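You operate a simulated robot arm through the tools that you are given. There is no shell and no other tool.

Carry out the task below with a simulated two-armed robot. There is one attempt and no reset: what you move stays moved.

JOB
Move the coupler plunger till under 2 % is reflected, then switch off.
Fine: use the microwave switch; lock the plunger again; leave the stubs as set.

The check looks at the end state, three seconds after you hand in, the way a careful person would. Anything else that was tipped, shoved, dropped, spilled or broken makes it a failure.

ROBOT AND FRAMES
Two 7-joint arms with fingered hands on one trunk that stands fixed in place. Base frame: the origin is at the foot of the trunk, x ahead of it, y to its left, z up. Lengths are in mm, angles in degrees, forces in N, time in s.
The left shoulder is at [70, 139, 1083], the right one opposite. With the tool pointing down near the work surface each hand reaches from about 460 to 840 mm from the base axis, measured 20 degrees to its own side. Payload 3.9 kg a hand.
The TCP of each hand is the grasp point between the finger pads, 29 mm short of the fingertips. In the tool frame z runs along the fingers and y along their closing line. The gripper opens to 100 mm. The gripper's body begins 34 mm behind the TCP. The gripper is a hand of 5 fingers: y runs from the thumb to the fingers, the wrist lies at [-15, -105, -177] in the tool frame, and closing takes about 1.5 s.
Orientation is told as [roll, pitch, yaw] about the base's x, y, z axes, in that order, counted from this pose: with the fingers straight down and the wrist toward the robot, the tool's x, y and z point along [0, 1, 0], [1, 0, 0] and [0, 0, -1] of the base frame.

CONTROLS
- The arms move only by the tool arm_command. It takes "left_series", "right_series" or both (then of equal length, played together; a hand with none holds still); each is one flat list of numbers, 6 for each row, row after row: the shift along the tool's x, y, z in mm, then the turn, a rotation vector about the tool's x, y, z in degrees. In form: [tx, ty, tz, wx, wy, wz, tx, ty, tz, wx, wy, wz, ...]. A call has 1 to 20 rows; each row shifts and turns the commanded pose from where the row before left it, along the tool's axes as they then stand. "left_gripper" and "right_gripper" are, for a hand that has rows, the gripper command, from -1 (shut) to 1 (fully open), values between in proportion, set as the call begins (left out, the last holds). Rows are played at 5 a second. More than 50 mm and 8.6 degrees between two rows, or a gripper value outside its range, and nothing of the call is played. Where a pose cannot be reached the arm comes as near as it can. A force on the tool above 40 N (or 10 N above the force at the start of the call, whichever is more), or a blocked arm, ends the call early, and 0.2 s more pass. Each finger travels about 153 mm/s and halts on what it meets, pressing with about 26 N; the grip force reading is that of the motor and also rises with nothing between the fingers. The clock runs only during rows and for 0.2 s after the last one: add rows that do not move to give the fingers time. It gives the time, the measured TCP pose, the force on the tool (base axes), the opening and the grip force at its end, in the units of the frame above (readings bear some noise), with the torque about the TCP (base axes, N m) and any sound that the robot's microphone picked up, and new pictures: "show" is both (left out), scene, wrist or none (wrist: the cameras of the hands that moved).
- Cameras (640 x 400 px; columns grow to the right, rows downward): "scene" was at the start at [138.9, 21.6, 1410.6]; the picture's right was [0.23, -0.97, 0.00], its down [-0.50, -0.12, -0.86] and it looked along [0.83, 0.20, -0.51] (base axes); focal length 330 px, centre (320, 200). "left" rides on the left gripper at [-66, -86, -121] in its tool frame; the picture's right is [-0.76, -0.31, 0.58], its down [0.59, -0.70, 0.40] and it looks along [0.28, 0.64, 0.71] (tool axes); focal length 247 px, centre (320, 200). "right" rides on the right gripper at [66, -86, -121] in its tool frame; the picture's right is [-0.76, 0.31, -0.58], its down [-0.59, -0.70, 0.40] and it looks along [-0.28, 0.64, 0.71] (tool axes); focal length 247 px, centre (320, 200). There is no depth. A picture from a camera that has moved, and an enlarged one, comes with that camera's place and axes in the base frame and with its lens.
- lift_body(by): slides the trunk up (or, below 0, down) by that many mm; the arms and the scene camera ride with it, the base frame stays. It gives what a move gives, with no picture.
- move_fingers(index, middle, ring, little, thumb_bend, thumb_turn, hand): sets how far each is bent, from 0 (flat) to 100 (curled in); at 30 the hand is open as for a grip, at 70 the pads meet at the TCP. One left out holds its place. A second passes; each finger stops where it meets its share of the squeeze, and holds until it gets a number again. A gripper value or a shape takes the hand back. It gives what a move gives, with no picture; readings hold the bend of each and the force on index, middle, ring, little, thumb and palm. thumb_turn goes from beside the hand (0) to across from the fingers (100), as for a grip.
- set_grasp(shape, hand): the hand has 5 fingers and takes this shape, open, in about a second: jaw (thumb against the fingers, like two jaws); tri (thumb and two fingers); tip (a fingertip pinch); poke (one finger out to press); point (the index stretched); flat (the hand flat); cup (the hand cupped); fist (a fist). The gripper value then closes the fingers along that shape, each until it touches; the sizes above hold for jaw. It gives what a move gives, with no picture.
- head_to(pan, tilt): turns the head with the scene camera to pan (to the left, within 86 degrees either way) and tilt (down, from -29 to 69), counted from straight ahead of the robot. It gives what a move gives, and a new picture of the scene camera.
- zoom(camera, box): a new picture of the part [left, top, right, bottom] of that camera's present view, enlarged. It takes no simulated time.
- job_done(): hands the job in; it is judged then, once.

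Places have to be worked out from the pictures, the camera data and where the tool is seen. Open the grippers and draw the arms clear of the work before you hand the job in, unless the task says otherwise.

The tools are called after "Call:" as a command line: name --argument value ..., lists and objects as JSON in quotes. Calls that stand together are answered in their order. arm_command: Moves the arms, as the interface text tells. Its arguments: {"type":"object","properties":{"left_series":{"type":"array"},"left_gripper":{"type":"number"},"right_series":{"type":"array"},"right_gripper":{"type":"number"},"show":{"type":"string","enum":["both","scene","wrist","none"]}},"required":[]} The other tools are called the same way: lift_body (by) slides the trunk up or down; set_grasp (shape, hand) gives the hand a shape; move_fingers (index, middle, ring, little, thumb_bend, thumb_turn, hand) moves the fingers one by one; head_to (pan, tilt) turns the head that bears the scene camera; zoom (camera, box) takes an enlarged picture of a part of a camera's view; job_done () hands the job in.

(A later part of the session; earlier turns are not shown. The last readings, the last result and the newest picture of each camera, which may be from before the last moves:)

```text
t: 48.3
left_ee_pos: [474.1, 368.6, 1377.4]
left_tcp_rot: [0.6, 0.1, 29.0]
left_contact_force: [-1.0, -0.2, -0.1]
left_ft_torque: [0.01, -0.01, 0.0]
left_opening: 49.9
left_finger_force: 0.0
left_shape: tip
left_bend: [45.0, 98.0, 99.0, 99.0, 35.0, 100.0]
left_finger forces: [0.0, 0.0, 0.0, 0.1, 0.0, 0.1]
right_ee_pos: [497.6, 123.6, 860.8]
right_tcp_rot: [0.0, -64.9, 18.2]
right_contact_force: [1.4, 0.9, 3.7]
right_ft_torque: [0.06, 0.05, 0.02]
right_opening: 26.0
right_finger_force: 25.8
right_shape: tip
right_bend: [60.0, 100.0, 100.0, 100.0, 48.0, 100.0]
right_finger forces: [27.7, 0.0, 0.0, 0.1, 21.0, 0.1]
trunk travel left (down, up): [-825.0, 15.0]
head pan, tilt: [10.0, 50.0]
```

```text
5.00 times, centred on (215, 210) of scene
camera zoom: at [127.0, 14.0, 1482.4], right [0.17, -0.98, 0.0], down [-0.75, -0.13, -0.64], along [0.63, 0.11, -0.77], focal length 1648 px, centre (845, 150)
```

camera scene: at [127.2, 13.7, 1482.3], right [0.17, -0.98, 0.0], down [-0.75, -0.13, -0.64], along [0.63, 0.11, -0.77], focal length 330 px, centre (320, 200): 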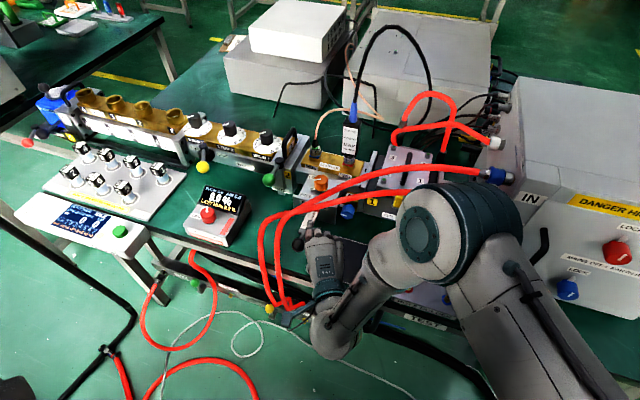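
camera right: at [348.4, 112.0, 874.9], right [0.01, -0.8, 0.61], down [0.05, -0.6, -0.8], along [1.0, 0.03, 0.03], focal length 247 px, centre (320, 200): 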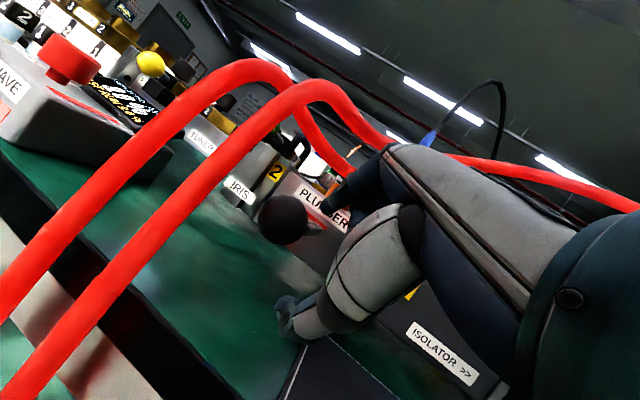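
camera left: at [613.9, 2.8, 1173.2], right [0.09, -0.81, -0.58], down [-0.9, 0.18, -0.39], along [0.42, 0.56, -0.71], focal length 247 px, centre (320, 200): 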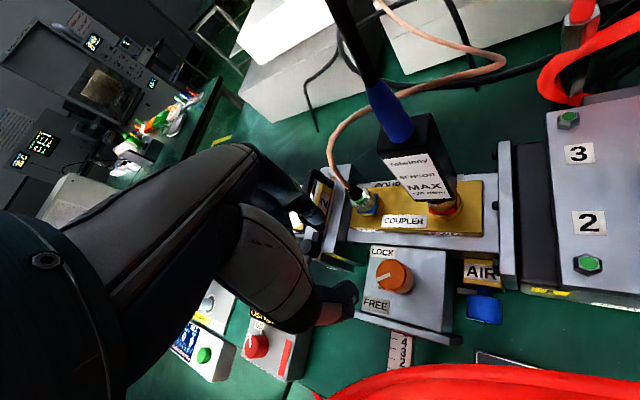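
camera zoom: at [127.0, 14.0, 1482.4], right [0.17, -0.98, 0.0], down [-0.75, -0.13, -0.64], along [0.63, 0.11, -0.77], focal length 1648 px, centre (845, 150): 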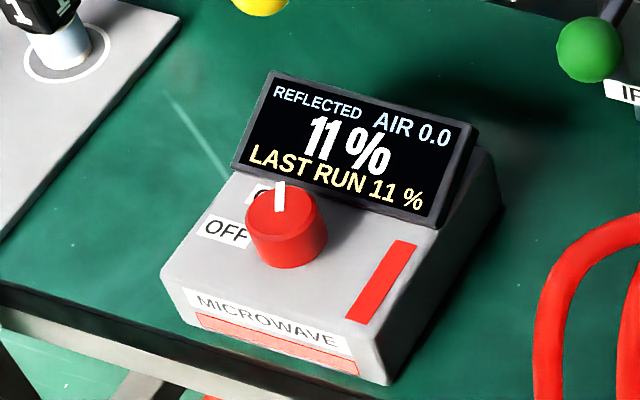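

The plunger is free: closing the pinch drew it out slightly and the reading went to 11 %, so it needs to go inward. Pushing in 5 mm along the plunger axis.

Call:
arm_command --right_series '[-1.2, 0.9, 2.0, 0, 0, 0, -1.2, 0.9, 2.0, 0, 0, 0, 0, 0, 0, 0, 0, 0]' --show "none"

Call:
zoom --camera "scene" --box '[170, 170, 260, 250]'

Call:
zoom --camera "scene" --box '[260, 190, 380, 280]'

```text
t: 49.1
left_ee_pos: [474.9, 370.7, 1377.2]
left_tcp_rot: [0.7, 0.0, 28.8]
left_contact_force: [-0.4, 0.0, 0.1]
left_ft_torque: [0.01, 0.0, -0.04]
left_opening: 49.9
left_finger_force: 0.0
left_shape: tip
left_bend: [45.0, 98.0, 99.0, 99.0, 35.0, 100.0]
left_finger forces: [0.0, 0.0, 0.0, 0.0, 0.0, 0.0]
right_ee_pos: [501.5, 122.8, 860.7]
right_tcp_rot: [-0.1, -65.0, 18.5]
right_contact_force: [-1.0, 3.8, 1.3]
right_ft_torque: [0.01, 0.07, 0.02]
right_opening: 26.3
right_finger_force: 25.9
right_shape: tip
right_bend: [60.0, 100.0, 100.0, 100.0, 48.0, 100.0]
right_finger forces: [26.3, 0.0, 0.0, 0.0, 22.2, 0.0]
trunk travel left (down, up): [-825.0, 15.0]
head pan, tilt: [10.0, 50.0]
```

```text
5.00 times, centred on (215, 210) of scene
camera zoom: at [126.6, 14.6, 1482.3], right [0.17, -0.98, 0.0], down [-0.75, -0.13, -0.64], along [0.63, 0.11, -0.77], focal length 1648 px, centre (845, 150)
```

zoom: 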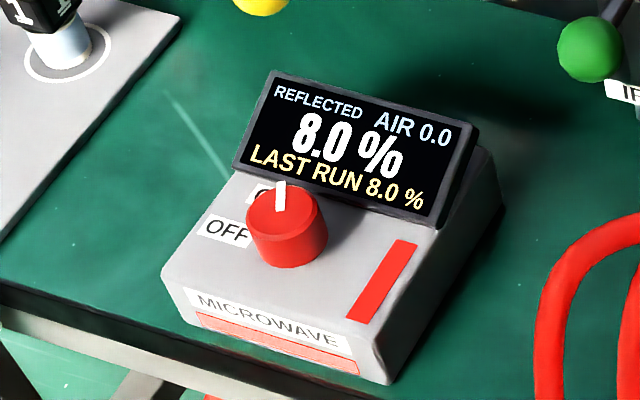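

```text
4.44 times, centred on (320, 235) of scene
camera zoom: at [126.6, 14.6, 1482.3], right [0.17, -0.98, 0.0], down [-0.75, -0.13, -0.64], along [0.63, 0.11, -0.77], focal length 1465 px, centre (320, 44)
```

zoom: 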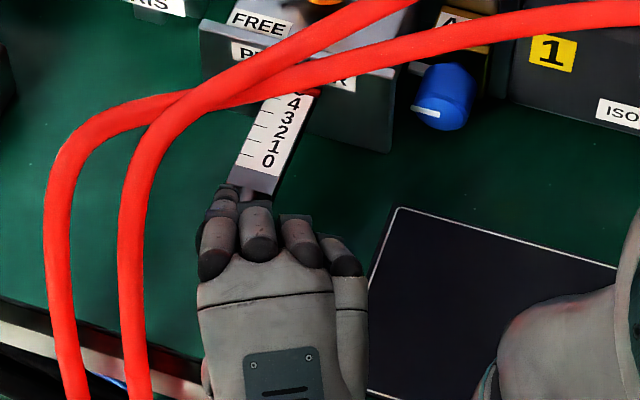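

Down to 8.0 %. Continuing inward 6 mm.

Call:
arm_command --right_series '[-1.42, 1.1, 2.4, 0, 0, 0, -1.42, 1.1, 2.4, 0, 0, 0, 0, 0, 0, 0, 0, 0]' --show "none"

Call:
zoom --camera "scene" --box '[170, 170, 260, 250]'

Call:
zoom --camera "scene" --box '[260, 190, 380, 280]'

```text
t: 49.9
left_ee_pos: [475.9, 369.3, 1376.4]
left_tcp_rot: [0.5, 0.0, 28.9]
left_contact_force: [-0.7, 0.8, -0.9]
left_ft_torque: [0.01, -0.01, 0.01]
left_opening: 49.9
left_finger_force: 0.0
left_shape: tip
left_bend: [45.0, 98.0, 99.0, 99.0, 35.0, 100.0]
left_finger forces: [0.0, 0.1, 0.0, 0.0, 0.0, 0.0]
right_ee_pos: [508.8, 122.9, 860.7]
right_tcp_rot: [0.0, -65.0, 18.3]
right_contact_force: [-1.0, 4.1, 1.7]
right_ft_torque: [-0.03, 0.06, 0.05]
right_opening: 26.3
right_finger_force: 26.2
right_shape: tip
right_bend: [60.0, 100.0, 100.0, 100.0, 48.0, 100.0]
right_finger forces: [26.8, 0.0, 0.0, 0.0, 22.2, 0.0]
trunk travel left (down, up): [-825.0, 15.0]
head pan, tilt: [10.0, 50.0]
```

```text
5.00 times, centred on (215, 210) of scene
camera zoom: at [126.6, 14.7, 1482.4], right [0.17, -0.98, 0.0], down [-0.75, -0.13, -0.64], along [0.63, 0.11, -0.77], focal length 1648 px, centre (845, 150)
```

zoom: 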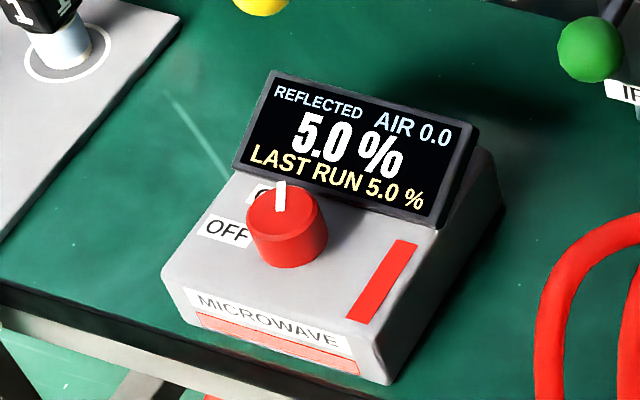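

```text
4.44 times, centred on (320, 235) of scene
camera zoom: at [126.6, 14.7, 1482.4], right [0.17, -0.98, 0.0], down [-0.75, -0.13, -0.64], along [0.63, 0.11, -0.77], focal length 1465 px, centre (320, 44)
```

zoom: 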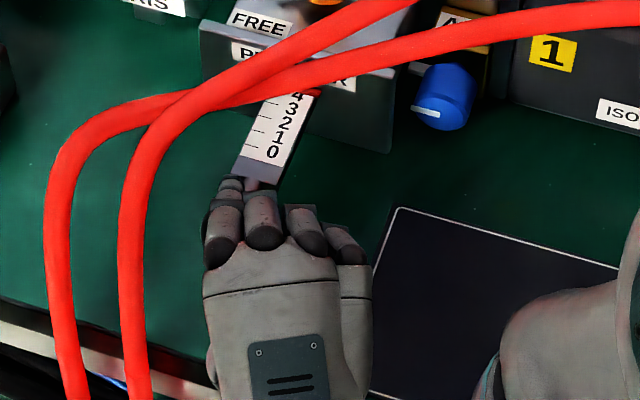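

5.0 % now. Another 5 mm inward, with a slightly straighter direction since a small sideways force has built up.

Call:
arm_command --right_series '[-1.0, 0.95, 2.06, 0, 0, 0, -1.0, 0.95, 2.06, 0, 0, 0, 0, 0, 0, 0, 0, 0]' --show "none"

Call:
zoom --camera "scene" --box '[170, 170, 260, 250]'

```text
t: 50.7
left_ee_pos: [476.4, 368.0, 1376.8]
left_tcp_rot: [0.6, 0.1, 28.8]
left_contact_force: [-0.6, -0.4, 0.1]
left_ft_torque: [0.0, 0.01, 0.0]
left_opening: 49.8
left_finger_force: 0.1
left_shape: tip
left_bend: [45.0, 98.0, 99.0, 99.0, 35.0, 100.0]
left_finger forces: [0.0, 0.0, 0.0, 0.1, 0.0, 0.1]
right_ee_pos: [514.5, 119.9, 860.6]
right_tcp_rot: [0.0, -65.0, 18.3]
right_contact_force: [-0.9, 0.8, 2.1]
right_ft_torque: [-0.07, 0.09, -0.02]
right_opening: 26.4
right_finger_force: 25.9
right_shape: tip
right_bend: [60.0, 100.0, 100.0, 100.0, 48.0, 100.0]
right_finger forces: [26.8, 0.0, 0.1, 0.0, 22.3, 0.0]
trunk travel left (down, up): [-825.0, 15.0]
head pan, tilt: [10.0, 50.0]
```

```text
5.00 times, centred on (215, 210) of scene
camera zoom: at [126.7, 14.0, 1482.4], right [0.17, -0.98, 0.0], down [-0.75, -0.13, -0.64], along [0.63, 0.11, -0.77], focal length 1648 px, centre (845, 150)
```

zoom: 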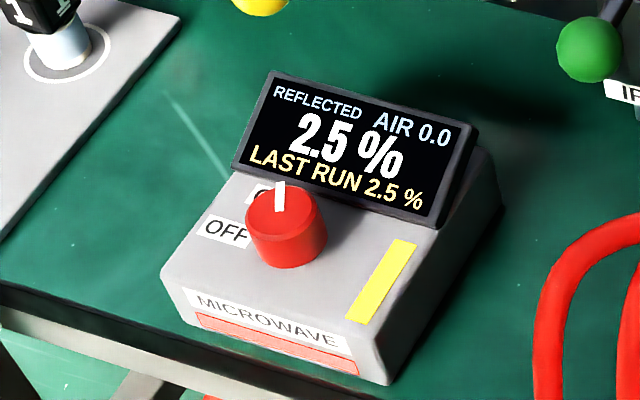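

2.5 % and the lamp turned yellow. Going 3.5 mm further in.

Call:
arm_command --right_series '[-0.8, 0.65, 1.42, 0, 0, 0, -0.8, 0.65, 1.42, 0, 0, 0, 0, 0, 0, 0, 0, 0]' --show "none"

Call:
zoom --camera "scene" --box '[170, 170, 260, 250]'

```text
t: 51.5
left_ee_pos: [475.9, 368.7, 1377.8]
left_tcp_rot: [0.6, 0.1, 28.9]
left_contact_force: [-1.0, 0.3, -0.1]
left_ft_torque: [0.01, 0.02, -0.02]
left_opening: 50.2
left_finger_force: 0.0
left_shape: tip
left_bend: [45.0, 98.0, 99.0, 99.0, 35.0, 100.0]
left_finger forces: [0.0, 0.0, 0.1, 0.0, 0.0, 0.0]
right_ee_pos: [517.4, 120.3, 861.9]
right_tcp_rot: [0.0, -65.0, 18.4]
right_contact_force: [-1.9, 1.6, 0.3]
right_ft_torque: [0.01, 0.14, 0.01]
right_opening: 26.2
right_finger_force: 25.9
right_shape: tip
right_bend: [60.0, 100.0, 100.0, 100.0, 48.0, 100.0]
right_finger forces: [25.7, 0.1, 0.0, 0.0, 23.6, 0.1]
trunk travel left (down, up): [-825.0, 15.0]
head pan, tilt: [10.0, 50.0]
```

```text
5.00 times, centred on (215, 210) of scene
camera zoom: at [127.0, 14.4, 1482.3], right [0.17, -0.98, 0.0], down [-0.75, -0.13, -0.64], along [0.63, 0.11, -0.77], focal length 1648 px, centre (845, 150)
```

zoom: 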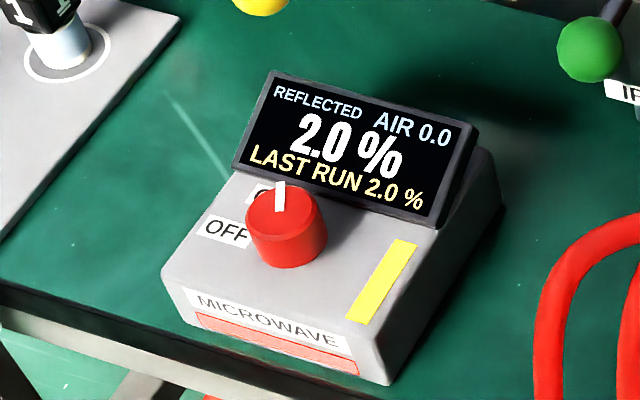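

2.0 %; 3 mm more.

Call:
arm_command --right_series '[-0.65, 0.55, 1.2, 0, 0, 0, -0.65, 0.55, 1.2, 0, 0, 0, 0, 0, 0, 0, 0, 0]' --show "none"

Call:
zoom --camera "scene" --box '[170, 170, 260, 250]'

Call:
zoom --camera "scene" --box '[260, 190, 380, 280]'

```text
t: 52.3
left_ee_pos: [475.5, 368.5, 1376.3]
left_tcp_rot: [0.7, 0.1, 28.9]
left_contact_force: [0.6, -0.3, -0.1]
left_ft_torque: [0.01, 0.01, 0.03]
left_opening: 49.9
left_finger_force: 0.1
left_shape: tip
left_bend: [45.0, 98.0, 99.0, 99.0, 35.0, 100.0]
left_finger forces: [0.1, 0.0, 0.1, 0.1, 0.1, 0.0]
right_ee_pos: [519.8, 120.3, 861.4]
right_tcp_rot: [0.0, -65.0, 18.3]
right_contact_force: [-1.7, -0.4, 0.2]
right_ft_torque: [-0.03, 0.11, -0.01]
right_opening: 26.3
right_finger_force: 26.3
right_shape: tip
right_bend: [60.0, 100.0, 100.0, 100.0, 48.0, 100.0]
right_finger forces: [26.6, 0.1, 0.0, 0.0, 23.3, 0.0]
trunk travel left (down, up): [-825.0, 15.0]
head pan, tilt: [10.0, 50.0]
```

```text
5.00 times, centred on (215, 210) of scene
camera zoom: at [126.7, 13.9, 1482.4], right [0.17, -0.98, 0.0], down [-0.75, -0.13, -0.64], along [0.63, 0.11, -0.77], focal length 1648 px, centre (845, 150)
```

zoom: 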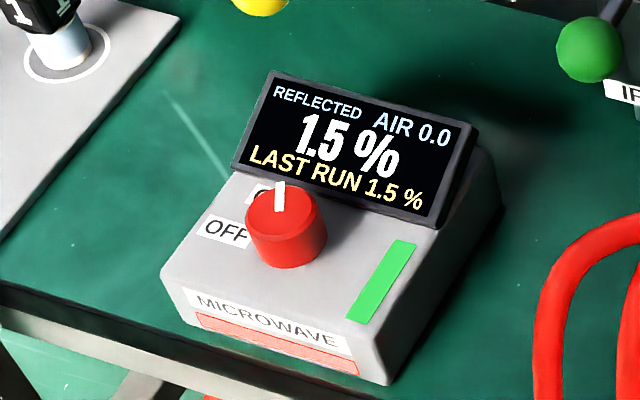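

```text
4.44 times, centred on (320, 235) of scene
camera zoom: at [126.7, 13.9, 1482.4], right [0.17, -0.98, 0.0], down [-0.75, -0.13, -0.64], along [0.63, 0.11, -0.77], focal length 1465 px, centre (320, 44)
```

zoom: 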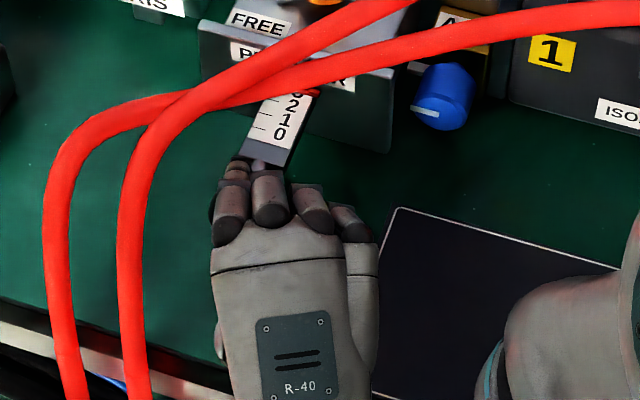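

1.5 % with a green lamp. For margin against disturbance on release I'll go another 2.5 mm and see if it still falls.

Call:
arm_command --right_series '[-0.55, 0.48, 1.03, 0, 0, 0, -0.55, 0.48, 1.03, 0, 0, 0, 0, 0, 0, 0, 0, 0]' --show "none"

Call:
zoom --camera "scene" --box '[170, 170, 260, 250]'

```text
t: 53.1
left_ee_pos: [475.1, 368.0, 1377.6]
left_tcp_rot: [0.6, 0.1, 28.9]
left_contact_force: [-0.3, 0.4, 0.6]
left_ft_torque: [-0.01, -0.03, 0.0]
left_opening: 50.0
left_finger_force: 0.1
left_shape: tip
left_bend: [45.0, 98.0, 99.0, 99.0, 35.0, 100.0]
left_finger forces: [0.0, 0.1, 0.1, 0.0, 0.1, 0.0]
right_ee_pos: [523.2, 119.4, 861.1]
right_tcp_rot: [0.0, -65.0, 18.3]
right_contact_force: [-1.8, -1.1, -1.6]
right_ft_torque: [-0.03, 0.13, 0.01]
right_opening: 26.3
right_finger_force: 26.4
right_shape: tip
right_bend: [60.0, 100.0, 100.0, 100.0, 48.0, 100.0]
right_finger forces: [25.5, 0.0, 0.0, 0.0, 24.0, 0.1]
trunk travel left (down, up): [-825.0, 15.0]
head pan, tilt: [10.0, 50.0]
```

```text
5.00 times, centred on (215, 210) of scene
camera zoom: at [126.9, 13.7, 1482.3], right [0.17, -0.98, 0.0], down [-0.75, -0.13, -0.64], along [0.63, 0.11, -0.77], focal length 1648 px, centre (845, 150)
```

zoom: 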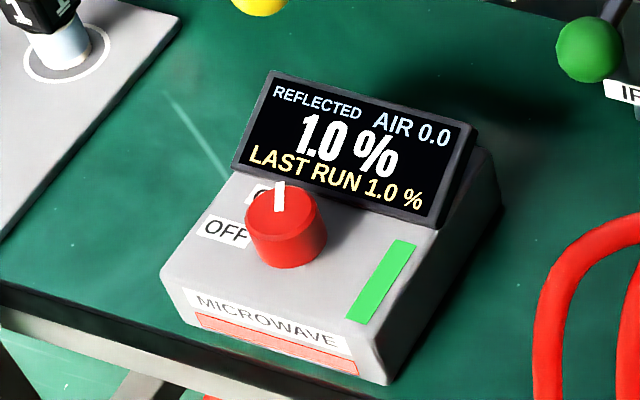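

1.0 %, still green: good margin. Now I open the right pinch and check the reading holds.

Call:
arm_command --right_series '[0, 0, 0, 0, 0, 0, 0, 0, 0, 0, 0, 0, 0, 0, 0, 0, 0, 0, 0, 0, 0, 0, 0, 0, 0, 0, 0, 0, 0, 0]' --right_gripper 0.4 --show "none"

Call:
zoom --camera "scene" --box '[170, 170, 260, 250]'

Call:
zoom --camera "right" --box '[200, 120, 440, 320]'

Call:
zoom --camera "scene" --box '[260, 190, 380, 280]'

```text
t: 54.3
left_ee_pos: [474.9, 368.3, 1377.6]
left_tcp_rot: [0.6, 0.2, 28.9]
left_contact_force: [0.5, -0.8, 0.3]
left_ft_torque: [0.02, 0.01, -0.01]
left_opening: 50.1
left_finger_force: 0.0
left_shape: tip
left_bend: [45.0, 98.0, 99.0, 99.0, 35.0, 100.0]
left_finger forces: [0.0, 0.1, 0.0, 0.0, 0.0, 0.0]
right_ee_pos: [523.3, 120.1, 861.3]
right_tcp_rot: [0.1, -65.0, 18.3]
right_contact_force: [-0.3, -0.6, 1.0]
right_ft_torque: [-0.03, -0.01, -0.05]
right_opening: 69.9
right_finger_force: 0.1
right_shape: tip
right_bend: [42.0, 98.0, 99.0, 99.0, 31.0, 99.0]
right_finger forces: [0.0, 0.0, 0.1, 0.0, 0.1, 0.0]
trunk travel left (down, up): [-825.0, 15.0]
head pan, tilt: [10.0, 50.0]
```

```text
5.00 times, centred on (215, 210) of scene
camera zoom: at [127.1, 13.9, 1482.3], right [0.17, -0.98, 0.0], down [-0.75, -0.13, -0.64], along [0.63, 0.11, -0.77], focal length 1648 px, centre (845, 150)
```

zoom: 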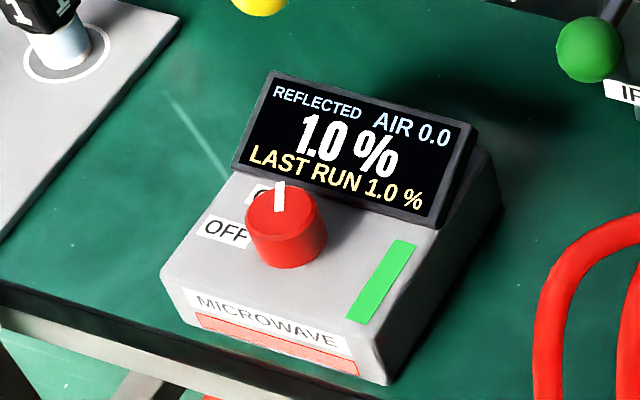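

```text
2.00 times, centred on (320, 220) of right
camera zoom: at [363.6, 136.1, 835.9], right [-0.13, -0.84, 0.52], down [0.25, -0.54, -0.81], along [0.96, 0.02, 0.28], focal length 494 px, centre (320, 160)
```

zoom: 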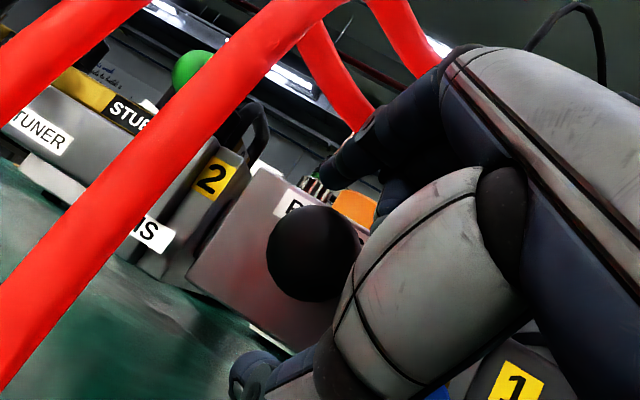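

```text
4.44 times, centred on (320, 235) of scene
camera zoom: at [127.1, 13.9, 1482.3], right [0.17, -0.98, 0.0], down [-0.75, -0.13, -0.64], along [0.63, 0.11, -0.77], focal length 1465 px, centre (320, 44)
```

zoom: 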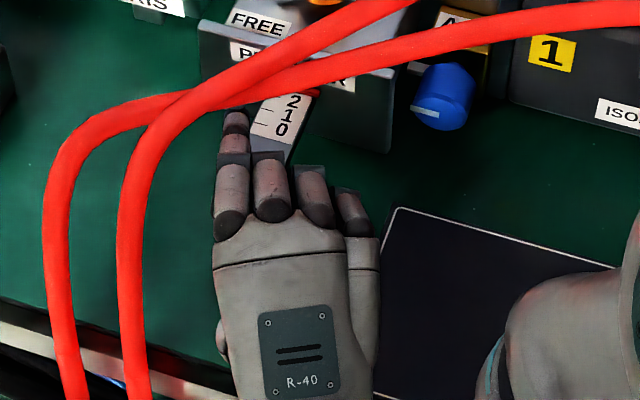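

Reading holds at 1.0 % with the ball released. Sliding the hand out to the right 34 mm, then back away from the hoses.

Call:
arm_command --right_series '[-12, 0, 0, 0, 0, 0, -12, 0, 0, 0, 0, 0, -12, 0, 0, 0, 0, 0, -15, -8, -18, 0, 0, 0, -20, -10, -21.7, 0, 0, 0, -20, -10, -21.7, 0, 0, 0, 0, 0, 0, 0, 0, 0]'

Call:
zoom --camera "scene" --box '[170, 170, 260, 250]'

Call:
zoom --camera "scene" --box '[250, 140, 410, 260]'

```text
t: 55.9
left_ee_pos: [475.2, 369.0, 1376.9]
left_tcp_rot: [0.5, 0.1, 28.8]
left_contact_force: [-0.2, -0.2, -0.6]
left_ft_torque: [0.03, 0.02, 0.0]
left_opening: 50.0
left_finger_force: 0.1
left_shape: tip
left_bend: [45.0, 98.0, 99.0, 99.0, 35.0, 100.0]
left_finger forces: [0.0, 0.0, 0.0, 0.0, 0.0, 0.1]
right_ee_pos: [487.7, 13.1, 861.7]
right_tcp_rot: [-0.1, -65.0, 18.3]
right_contact_force: [0.6, -0.6, 1.8]
right_ft_torque: [-0.04, 0.03, 0.04]
right_opening: 69.7
right_finger_force: 0.1
right_shape: tip
right_bend: [41.0, 98.0, 99.0, 99.0, 30.0, 99.0]
right_finger forces: [0.0, 0.1, 0.0, 0.1, 0.0, 0.0]
trunk travel left (down, up): [-825.0, 15.0]
head pan, tilt: [10.0, 50.0]
camera scene: at [127.2, 14.2, 1482.3], right [0.17, -0.98, 0.0], down [-0.75, -0.13, -0.64], along [0.63, 0.11, -0.77], focal length 330 px, centre (320, 200)
camera right: at [327.4, 29.5, 836.4], right [-0.13, -0.84, 0.52], down [0.25, -0.54, -0.81], along [0.96, 0.02, 0.28], focal length 247 px, centre (320, 200)
```

scene: 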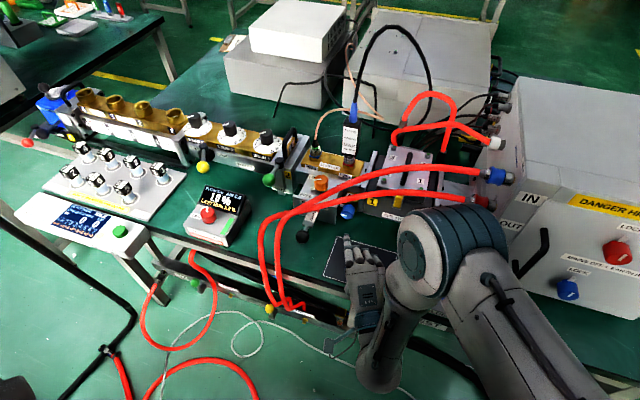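
right: 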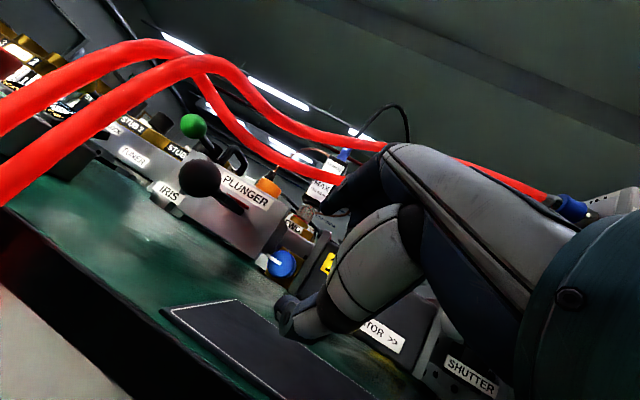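

```text
5.00 times, centred on (215, 210) of scene
camera zoom: at [127.2, 14.2, 1482.3], right [0.17, -0.98, 0.0], down [-0.75, -0.13, -0.64], along [0.63, 0.11, -0.77], focal length 1648 px, centre (845, 150)
```

zoom: 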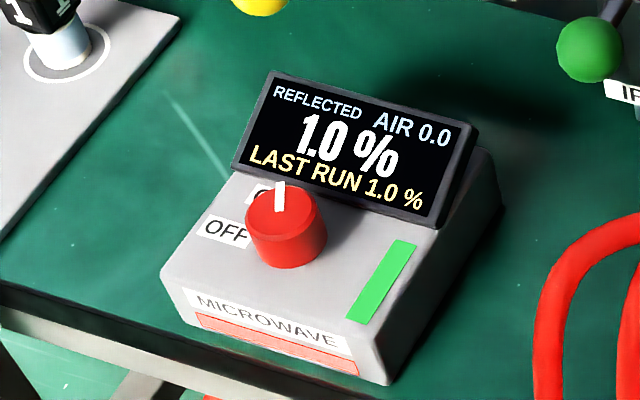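

```text
3.33 times, centred on (330, 200) of scene
camera zoom: at [127.2, 14.2, 1482.3], right [0.17, -0.98, 0.0], down [-0.75, -0.13, -0.64], along [0.63, 0.11, -0.77], focal length 1098 px, centre (287, 200)
```

zoom: 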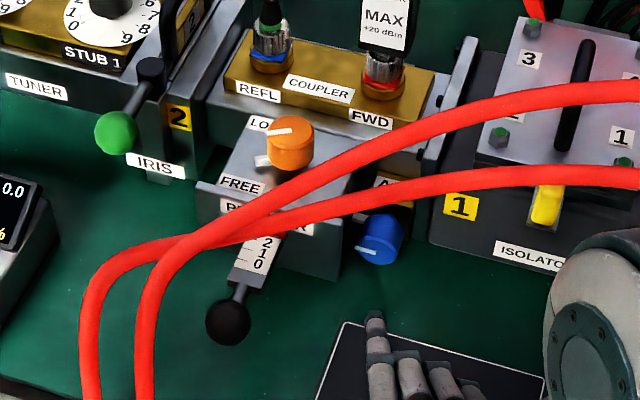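

The reading stays at 1.0 % with the hand well clear. Now I reverse the right arm's path: up, untilt, then back to its parking spot.

Call:
arm_command --right_series '[-13.9, 26.4, -17.9, 0, 0, 0, -13.9, 26.4, -17.9, 0, 0, 0, -13.9, 26.4, -17.9, 0, 0, 0, -13.9, 26.4, -17.9, 0, 0, 0, 0, 0, 0, 7.2, 0, 0, 0, 0, 0, 7.2, 0, 0, 0, 0, 0, 7.2, 0, 0, 0, 0, 0, 7.2, 0, 0, 0, 0, 0, 7.2, 0, 0, 0, 0, 0, 7.2, 0, 0, 0, 0, 0, 7.2, 0, 0, 0, 0, 0, 7.3, 0, 0, 0, 0, 0, 7.3, 0, 0, 0, 0, 0, 0, 0, 0]' --show "scene"

```text
t: 58.9
left_ee_pos: [476.0, 368.0, 1378.8]
left_tcp_rot: [0.6, 0.0, 28.8]
left_contact_force: [-0.3, 0.0, 1.1]
left_ft_torque: [0.03, 0.0, -0.05]
left_opening: 49.8
left_finger_force: 0.1
left_shape: tip
left_bend: [45.0, 98.0, 99.0, 99.0, 35.0, 100.0]
left_finger forces: [0.0, 0.0, 0.0, 0.0, 0.0, 0.0]
right_ee_pos: [486.6, -47.6, 988.1]
right_tcp_rot: [0.1, 0.1, 18.4]
right_contact_force: [-0.2, 0.7, 0.4]
right_ft_torque: [-0.02, -0.05, -0.02]
right_opening: 69.7
right_finger_force: 0.1
right_shape: tip
right_bend: [41.0, 98.0, 99.0, 99.0, 30.0, 99.0]
right_finger forces: [0.0, 0.0, 0.0, 0.1, 0.0, 0.1]
trunk travel left (down, up): [-825.0, 15.0]
head pan, tilt: [10.0, 50.0]
camera scene: at [127.2, 13.2, 1482.3], right [0.17, -0.98, 0.0], down [-0.75, -0.13, -0.64], along [0.63, 0.11, -0.77], focal length 330 px, centre (320, 200)
```

scene: 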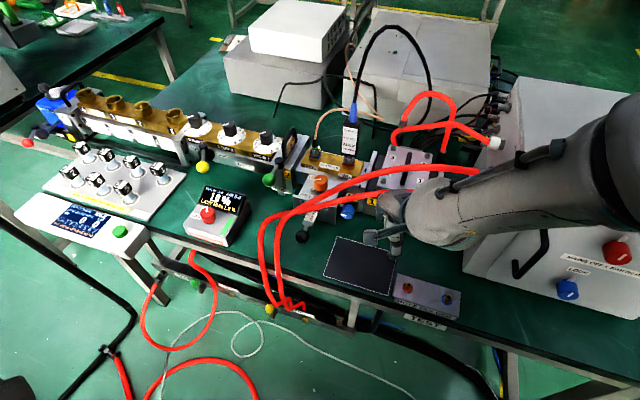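

Call:
arm_command --right_series '[-14.5, -10.9, -38.7, 0, 0, 0, -14.5, -10.9, -38.7, 0, 0, 0, -14.5, -10.9, -38.7, 0, 0, 0, -14.5, -10.9, -38.7, 0, 0, 0, -14.5, -10.9, -38.7, 0, 0, 0, -14.5, -10.9, -38.7, 0, 0, 0, -14.5, -10.9, -38.7, 0, 0, 0, -14.5, -10.9, -38.7, 0, 0, 0, -14.5, -10.9, -38.7, 0, 0, 0, 0, 0, 0, 0, 0, 0]' --show "scene"

Call:
lift_body --by -200

Call:
zoom --camera "scene" --box '[150, 50, 400, 210]'

```text
t: 61.1
left_ee_pos: [475.5, 369.0, 1377.0]
left_tcp_rot: [0.7, 0.1, 28.9]
left_contact_force: [-0.5, 0.4, -0.4]
left_ft_torque: [0.04, 0.01, -0.02]
left_opening: 50.0
left_finger_force: 0.1
left_shape: tip
left_bend: [45.0, 98.0, 99.0, 99.0, 35.0, 100.0]
left_finger forces: [0.0, 0.0, 0.0, 0.0, 0.0, 0.0]
right_ee_pos: [433.1, -199.6, 1335.3]
right_tcp_rot: [-0.1, 0.0, 18.5]
right_contact_force: [-0.3, 0.0, 0.0]
right_ft_torque: [0.04, 0.02, 0.02]
right_opening: 70.1
right_finger_force: 0.0
right_shape: tip
right_bend: [41.0, 98.0, 99.0, 99.0, 30.0, 99.0]
right_finger forces: [0.0, 0.1, 0.0, 0.0, 0.0, 0.0]
right hand out of reach, approached as far as the arm can: row 2
trunk travel left (down, up): [-825.0, 15.0]
head pan, tilt: [10.0, 50.0]
camera scene: at [127.3, 14.3, 1482.3], right [0.17, -0.98, 0.0], down [-0.75, -0.13, -0.64], along [0.63, 0.11, -0.77], focal length 330 px, centre (320, 200)
```

scene: 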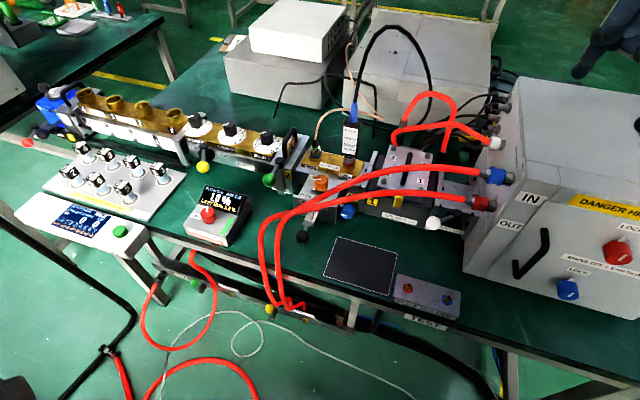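

```text
t: 63.2
left_ee_pos: [475.3, 369.5, 1178.0]
left_tcp_rot: [0.7, 0.1, 28.9]
left_contact_force: [-0.7, 0.6, -1.5]
left_ft_torque: [0.02, 0.0, -0.01]
left_opening: 50.0
left_finger_force: 0.1
left_shape: tip
left_bend: [45.0, 98.0, 99.0, 99.0, 35.0, 100.0]
left_finger forces: [0.1, 0.0, 0.0, 0.0, 0.1, 0.0]
right_ee_pos: [431.6, -199.9, 1134.9]
right_tcp_rot: [-0.1, 0.1, 18.4]
right_contact_force: [0.5, -0.3, 0.5]
right_ft_torque: [-0.02, 0.0, -0.01]
right_opening: 70.3
right_finger_force: 0.0
right_shape: tip
right_bend: [41.0, 98.0, 99.0, 99.0, 30.0, 99.0]
right_finger forces: [0.0, 0.0, 0.0, 0.0, 0.0, 0.0]
trunk travel left (down, up): [-625.0, 215.0]
head pan, tilt: [10.0, 50.0]
```

```text
2.50 times, centred on (275, 130) of scene
camera zoom: at [127.0, 13.9, 1282.4], right [0.17, -0.98, 0.0], down [-0.75, -0.13, -0.64], along [0.63, 0.11, -0.77], focal length 824 px, centre (432, 375)
```

zoom: 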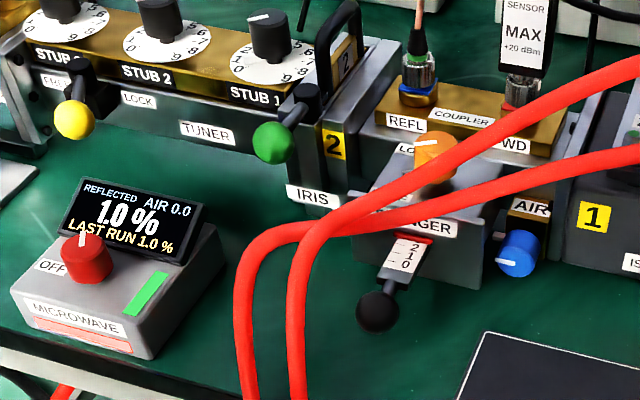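

Reading is steady at 1.0 %, plunger scale near 2. Now the left hand retraces its path to above the orange knob to lock it.

Call:
arm_command --left_series '[-40.4, 3.9, 0, 0, 0, 0, -40.4, 3.9, 0, 0, 0, 0, -40.4, 3.9, 0, 0, 0, 0, -40.4, 3.9, 0, 0, 0, 0, -40.4, 3.9, 0, 0, 0, 0, -40.4, 3.9, 0, 0, 0, 0, -40.4, 3.9, 0, 0, 0, 0, -40.4, 3.9, 0, 0, 0, 0, 0, 0, 40, 0, 0, 0, 0, 0, 40, 0, 0, 0, 0, 0, 40, 0, 0, 0, 0, 0, 0, 0, 0, 0]' --left_gripper 0.0

Call:
zoom --camera "left" --box '[260, 190, 460, 330]'

```text
t: 65.8
left_ee_pos: [657.6, 105.7, 1054.2]
left_tcp_rot: [0.6, 0.0, 29.0]
left_contact_force: [0.2, -0.4, -0.2]
left_ft_torque: [0.05, -0.03, 0.0]
left_opening: 50.0
left_finger_force: 0.0
left_shape: tip
left_bend: [45.0, 98.0, 99.0, 99.0, 35.0, 100.0]
left_finger forces: [0.0, 0.0, 0.1, 0.1, 0.1, 0.1]
right_ee_pos: [431.0, -200.3, 1134.7]
right_tcp_rot: [0.0, 0.0, 18.4]
right_contact_force: [-1.2, -0.4, -0.4]
right_ft_torque: [-0.04, -0.01, 0.01]
right_opening: 70.1
right_finger_force: 0.0
right_shape: tip
right_bend: [41.0, 98.0, 99.0, 99.0, 30.0, 99.0]
right_finger forces: [0.0, 0.1, 0.0, 0.1, 0.0, 0.0]
trunk travel left (down, up): [-625.0, 215.0]
head pan, tilt: [10.0, 50.0]
camera scene: at [126.3, 13.5, 1282.4], right [0.17, -0.98, 0.0], down [-0.75, -0.13, -0.64], along [0.63, 0.11, -0.77], focal length 330 px, centre (320, 200)
camera left: at [614.0, 4.9, 1174.0], right [0.1, -0.81, -0.58], down [-0.9, 0.18, -0.39], along [0.42, 0.56, -0.71], focal length 247 px, centre (320, 200)
```

scene: 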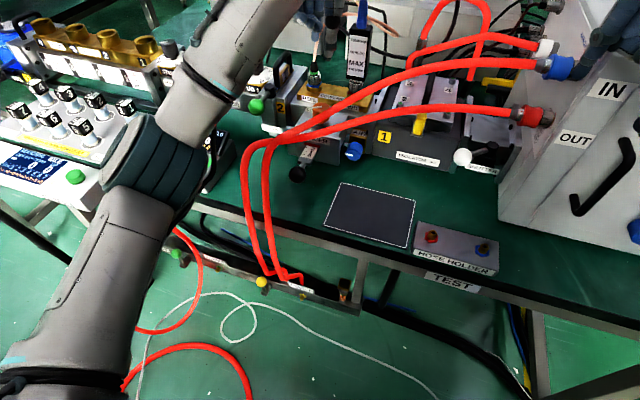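
left: 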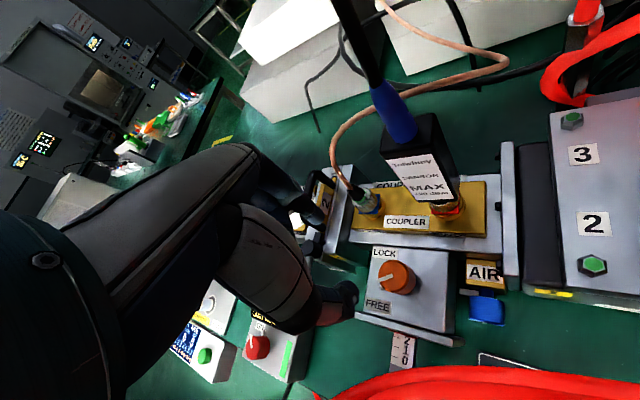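

```text
2.86 times, centred on (360, 260) of left
camera zoom: at [614.0, 4.9, 1174.0], right [0.1, -0.81, -0.58], down [-0.9, 0.18, -0.39], along [0.42, 0.56, -0.71], focal length 706 px, centre (206, 29)
```

zoom: 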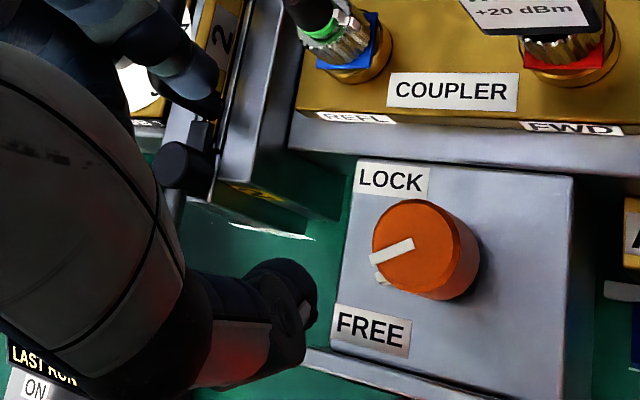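

Above the knob again. Descending to z 943 to check centring.

Call:
arm_command --left_series '[0, 0, 37, 0, 0, 0, 0, 0, 37, 0, 0, 0, 0, 0, 37, 0, 0, 0, 0, 0, 0, 0, 0, 0]' --show "none"

Call:
zoom --camera "left" --box '[220, 150, 460, 330]'

```text
t: 66.8
left_ee_pos: [656.3, 101.6, 942.3]
left_tcp_rot: [0.6, 0.0, 28.8]
left_contact_force: [-0.1, 0.0, -0.1]
left_ft_torque: [0.0, 0.01, 0.07]
left_opening: 50.0
left_finger_force: 0.0
left_shape: tip
left_bend: [45.0, 98.0, 99.0, 99.0, 35.0, 100.0]
left_finger forces: [0.0, 0.0, 0.0, 0.0, 0.0, 0.0]
right_ee_pos: [432.4, -199.3, 1135.1]
right_tcp_rot: [0.1, 0.1, 18.4]
right_contact_force: [-0.4, 0.2, -0.5]
right_ft_torque: [0.02, -0.03, 0.01]
right_opening: 69.9
right_finger_force: 0.1
right_shape: tip
right_bend: [41.0, 98.0, 99.0, 99.0, 30.0, 99.0]
right_finger forces: [0.0, 0.0, 0.0, 0.0, 0.0, 0.1]
trunk travel left (down, up): [-625.0, 215.0]
head pan, tilt: [10.0, 50.0]
```

```text
2.22 times, centred on (340, 240) of left
camera zoom: at [614.3, 2.0, 1062.4], right [0.09, -0.81, -0.58], down [-0.9, 0.18, -0.39], along [0.42, 0.56, -0.71], focal length 549 px, centre (276, 111)
```

zoom: 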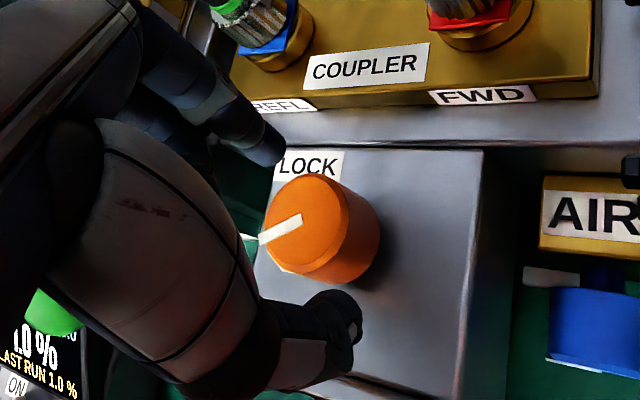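

Centred. Down 19 mm, then close.

Call:
arm_command --left_series '[0, 0, 10, 0, 0, 0, 0, 0, 9, 0, 0, 0, 0, 0, 0, 0, 0, 0]' --show "none"

Call:
arm_command --left_series '[0, 0, 0, 0, 0, 0, 0, 0, 0, 0, 0, 0, 0, 0, 0, 0, 0, 0, 0, 0, 0, 0, 0, 0, 0, 0, 0, 0, 0, 0]' --left_gripper -1 --show "none"

Call:
arm_command --left_series '[0, 0, 0, 0, 0, 5, 0, 0, 0, 0, 0, 5, 0, 0, 0, 0, 0, 5, 0, 0, 0, 0, 0, 5, 0, 0, 0, 0, 0, 0]' --show "none"

Call:
zoom --camera "left" --box '[220, 150, 460, 330]'

```text
t: 67.6
left_ee_pos: [658.5, 102.7, 924.4]
left_tcp_rot: [0.6, 0.1, 28.9]
left_contact_force: [0.3, 0.1, 0.1]
left_ft_torque: [-0.03, 0.02, 0.0]
left_opening: 50.1
left_finger_force: 0.1
left_shape: tip
left_bend: [45.0, 98.0, 99.0, 99.0, 35.0, 100.0]
left_finger forces: [0.0, 0.1, 0.0, 0.0, 0.0, 0.1]
right_ee_pos: [433.0, -199.4, 1134.6]
right_tcp_rot: [0.0, 0.0, 18.5]
right_contact_force: [0.3, -0.1, -0.1]
right_ft_torque: [0.02, 0.02, 0.02]
right_opening: 70.1
right_finger_force: 0.1
right_shape: tip
right_bend: [41.0, 98.0, 99.0, 99.0, 30.0, 99.0]
right_finger forces: [0.0, 0.0, 0.0, 0.0, 0.0, 0.0]
trunk travel left (down, up): [-625.0, 215.0]
head pan, tilt: [10.0, 50.0]
```

```text
t: 68.8
left_ee_pos: [659.5, 103.2, 924.3]
left_tcp_rot: [0.6, 0.0, 28.9]
left_contact_force: [0.2, 0.1, -1.0]
left_ft_torque: [0.01, -0.02, 0.04]
left_opening: 27.0
left_finger_force: 25.6
left_shape: tip
left_bend: [54.0, 100.0, 100.0, 100.0, 49.0, 100.0]
left_finger forces: [23.6, 0.0, 0.0, 0.0, 23.2, 0.1]
right_ee_pos: [432.4, -198.3, 1133.6]
right_tcp_rot: [0.1, -0.1, 18.5]
right_contact_force: [1.0, -0.7, 0.4]
right_ft_torque: [-0.02, 0.01, 0.01]
right_opening: 69.9
right_finger_force: 0.1
right_shape: tip
right_bend: [41.0, 98.0, 99.0, 99.0, 30.0, 99.0]
right_finger forces: [0.0, 0.0, 0.0, 0.0, 0.1, 0.1]
trunk travel left (down, up): [-625.0, 215.0]
head pan, tilt: [10.0, 50.0]
```

```text
t: 70.0
left_ee_pos: [658.0, 102.3, 925.1]
left_tcp_rot: [0.5, 0.2, 8.9]
left_contact_force: [2.5, 1.4, 2.2]
left_ft_torque: [0.0, -0.12, 0.02]
left_opening: 27.2
left_finger_force: 25.6
left_shape: tip
left_bend: [54.0, 100.0, 100.0, 100.0, 49.0, 100.0]
left_finger forces: [26.1, 0.1, 0.1, 0.1, 23.0, 0.0]
right_ee_pos: [433.4, -199.3, 1134.2]
right_tcp_rot: [0.1, 0.1, 18.3]
right_contact_force: [0.7, -0.3, -0.4]
right_ft_torque: [-0.01, 0.01, -0.03]
right_opening: 70.0
right_finger_force: 0.1
right_shape: tip
right_bend: [41.0, 98.0, 99.0, 99.0, 30.0, 99.0]
right_finger forces: [0.1, 0.0, 0.0, 0.0, 0.0, 0.0]
trunk travel left (down, up): [-625.0, 215.0]
head pan, tilt: [10.0, 50.0]
```

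```text
2.22 times, centred on (340, 240) of left
camera zoom: at [583.8, 23.6, 1045.4], right [-0.19, -0.79, -0.58], down [-0.79, 0.48, -0.39], along [0.59, 0.38, -0.71], focal length 549 px, centre (276, 111)
```

zoom: 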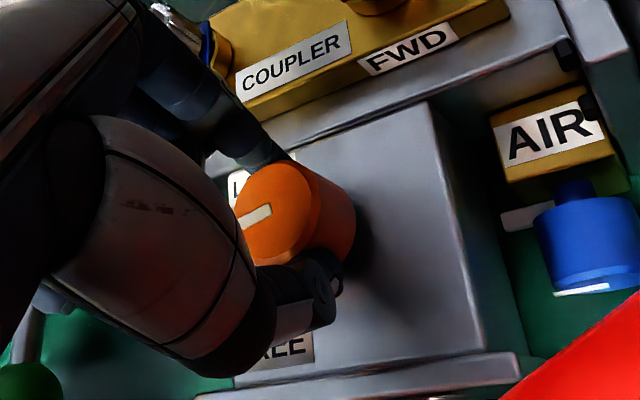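

The knob follows (20 degrees turned). Continuing clockwise 20 degrees, watching for reach limits.

Call:
arm_command --left_series '[0, 0, 0, 0, 0, 5, 0, 0, 0, 0, 0, 5, 0, 0, 0, 0, 0, 5, 0, 0, 0, 0, 0, 5, 0, 0, 0, 0, 0, 0]' --show "none"

Call:
zoom --camera "left" --box '[220, 150, 460, 330]'

```text
t: 71.2
left_ee_pos: [657.0, 104.1, 923.5]
left_tcp_rot: [0.4, 0.5, -11.0]
left_contact_force: [0.0, 2.0, 2.6]
left_ft_torque: [0.05, -0.06, 0.0]
left_opening: 27.0
left_finger_force: 26.2
left_shape: tip
left_bend: [54.0, 100.0, 100.0, 100.0, 49.0, 100.0]
left_finger forces: [24.9, 0.0, 0.1, 0.0, 25.0, 0.0]
right_ee_pos: [431.0, -199.0, 1134.1]
right_tcp_rot: [0.0, 0.0, 18.4]
right_contact_force: [-0.8, 1.0, -0.3]
right_ft_torque: [0.0, 0.01, -0.01]
right_opening: 70.1
right_finger_force: 0.1
right_shape: tip
right_bend: [41.0, 98.0, 99.0, 99.0, 30.0, 99.0]
right_finger forces: [0.0, 0.1, 0.1, 0.0, 0.0, 0.0]
trunk travel left (down, up): [-625.0, 215.0]
head pan, tilt: [10.0, 50.0]
```

```text
2.22 times, centred on (340, 240) of left
camera zoom: at [561.3, 54.3, 1045.6], right [-0.45, -0.68, -0.58], down [-0.58, 0.72, -0.39], along [0.68, 0.16, -0.72], focal length 549 px, centre (276, 111)
```

zoom: 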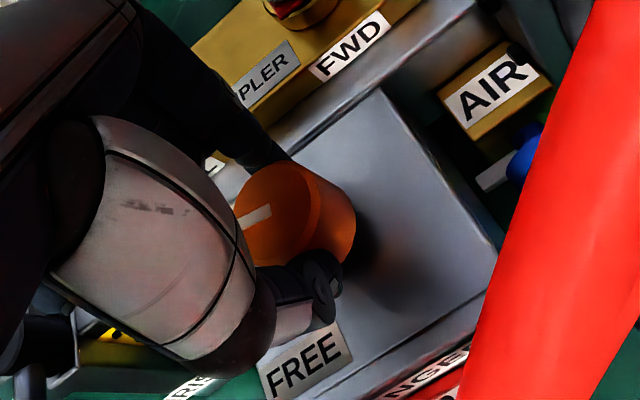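

40 degrees done, grip steady. Another 16 degrees.

Call:
arm_command --left_series '[0, 0, 0, 0, 0, 4, 0, 0, 0, 0, 0, 4, 0, 0, 0, 0, 0, 4, 0, 0, 0, 0, 0, 4, 0, 0, 0, 0, 0, 0]' --show "scene"

Call:
zoom --camera "left" --box '[220, 150, 460, 330]'

```text
t: 72.4
left_ee_pos: [656.9, 102.8, 924.0]
left_tcp_rot: [0.2, 0.5, -27.0]
left_contact_force: [0.8, 2.4, 5.6]
left_ft_torque: [0.01, -0.07, 0.05]
left_opening: 26.8
left_finger_force: 26.2
left_shape: tip
left_bend: [54.0, 100.0, 100.0, 100.0, 49.0, 100.0]
left_finger forces: [25.2, 0.1, 0.0, 0.0, 25.7, 0.1]
right_ee_pos: [432.5, -199.2, 1135.2]
right_tcp_rot: [0.0, 0.1, 18.3]
right_contact_force: [-0.2, 0.6, 0.0]
right_ft_torque: [-0.03, -0.01, 0.01]
right_opening: 69.9
right_finger_force: 0.1
right_shape: tip
right_bend: [41.0, 98.0, 99.0, 99.0, 30.0, 99.0]
right_finger forces: [0.1, 0.0, 0.0, 0.0, 0.0, 0.0]
trunk travel left (down, up): [-625.0, 215.0]
head pan, tilt: [10.0, 50.0]
camera scene: at [126.4, 14.2, 1282.4], right [0.17, -0.98, 0.0], down [-0.75, -0.13, -0.64], along [0.63, 0.11, -0.77], focal length 330 px, centre (320, 200)
```

scene: 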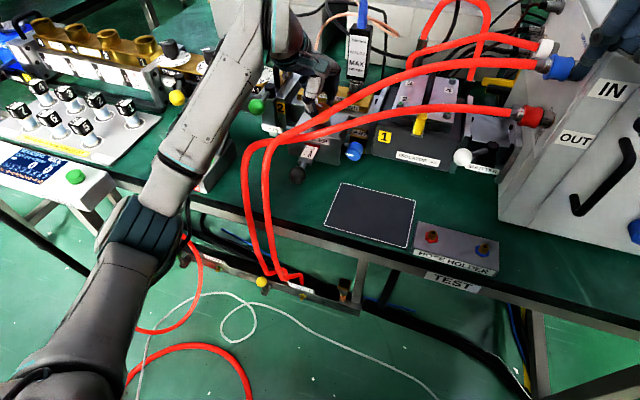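

```text
2.22 times, centred on (340, 240) of left
camera zoom: at [551.1, 82.9, 1045.6], right [-0.62, -0.53, -0.58], down [-0.36, 0.85, -0.39], along [0.7, -0.03, -0.72], focal length 549 px, centre (276, 111)
```

zoom: 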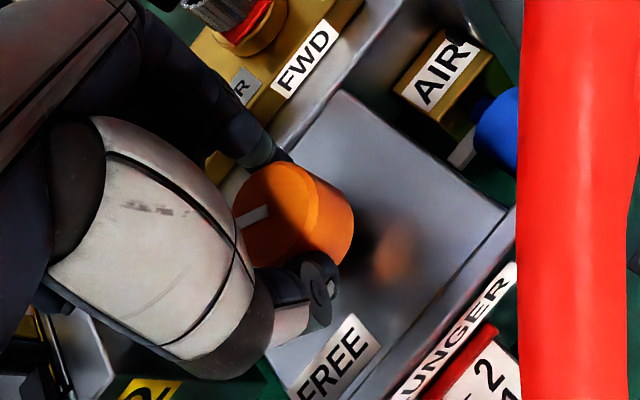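

Still no stop; 12 degrees more in small steps, expecting torque to rise at the LOCK stop.

Call:
arm_command --left_series '[0, 0, 0, 0, 0, 3, 0, 0, 0, 0, 0, 3, 0, 0, 0, 0, 0, 3, 0, 0, 0, 0, 0, 3, 0, 0, 0, 0, 0, 0]' --show "none"

Call:
zoom --camera "left" --box '[220, 150, 460, 330]'

```text
t: 73.6
left_ee_pos: [658.5, 103.5, 924.1]
left_tcp_rot: [0.1, 0.7, -39.1]
left_contact_force: [1.4, 5.9, 4.0]
left_ft_torque: [0.09, -0.06, 0.15]
left_opening: 27.0
left_finger_force: 26.1
left_shape: tip
left_bend: [54.0, 100.0, 100.0, 100.0, 49.0, 100.0]
left_finger forces: [20.0, 0.0, 0.0, 0.1, 25.3, 0.0]
right_ee_pos: [432.3, -197.4, 1134.5]
right_tcp_rot: [0.1, 0.1, 18.4]
right_contact_force: [0.9, 0.2, 0.5]
right_ft_torque: [-0.01, 0.03, -0.02]
right_opening: 69.6
right_finger_force: 0.2
right_shape: tip
right_bend: [41.0, 98.0, 99.0, 99.0, 30.0, 99.0]
right_finger forces: [0.1, 0.0, 0.0, 0.0, 0.1, 0.0]
trunk travel left (down, up): [-625.0, 215.0]
head pan, tilt: [10.0, 50.0]
```

```text
2.22 times, centred on (340, 240) of left
camera zoom: at [550.3, 105.9, 1046.1], right [-0.72, -0.39, -0.58], down [-0.18, 0.9, -0.39], along [0.67, -0.18, -0.72], focal length 549 px, centre (276, 111)
```

zoom: 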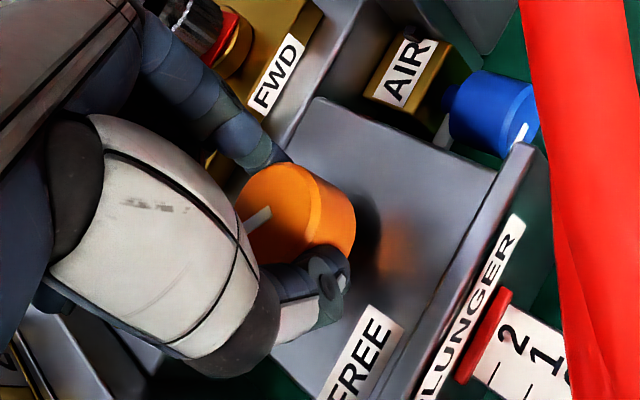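

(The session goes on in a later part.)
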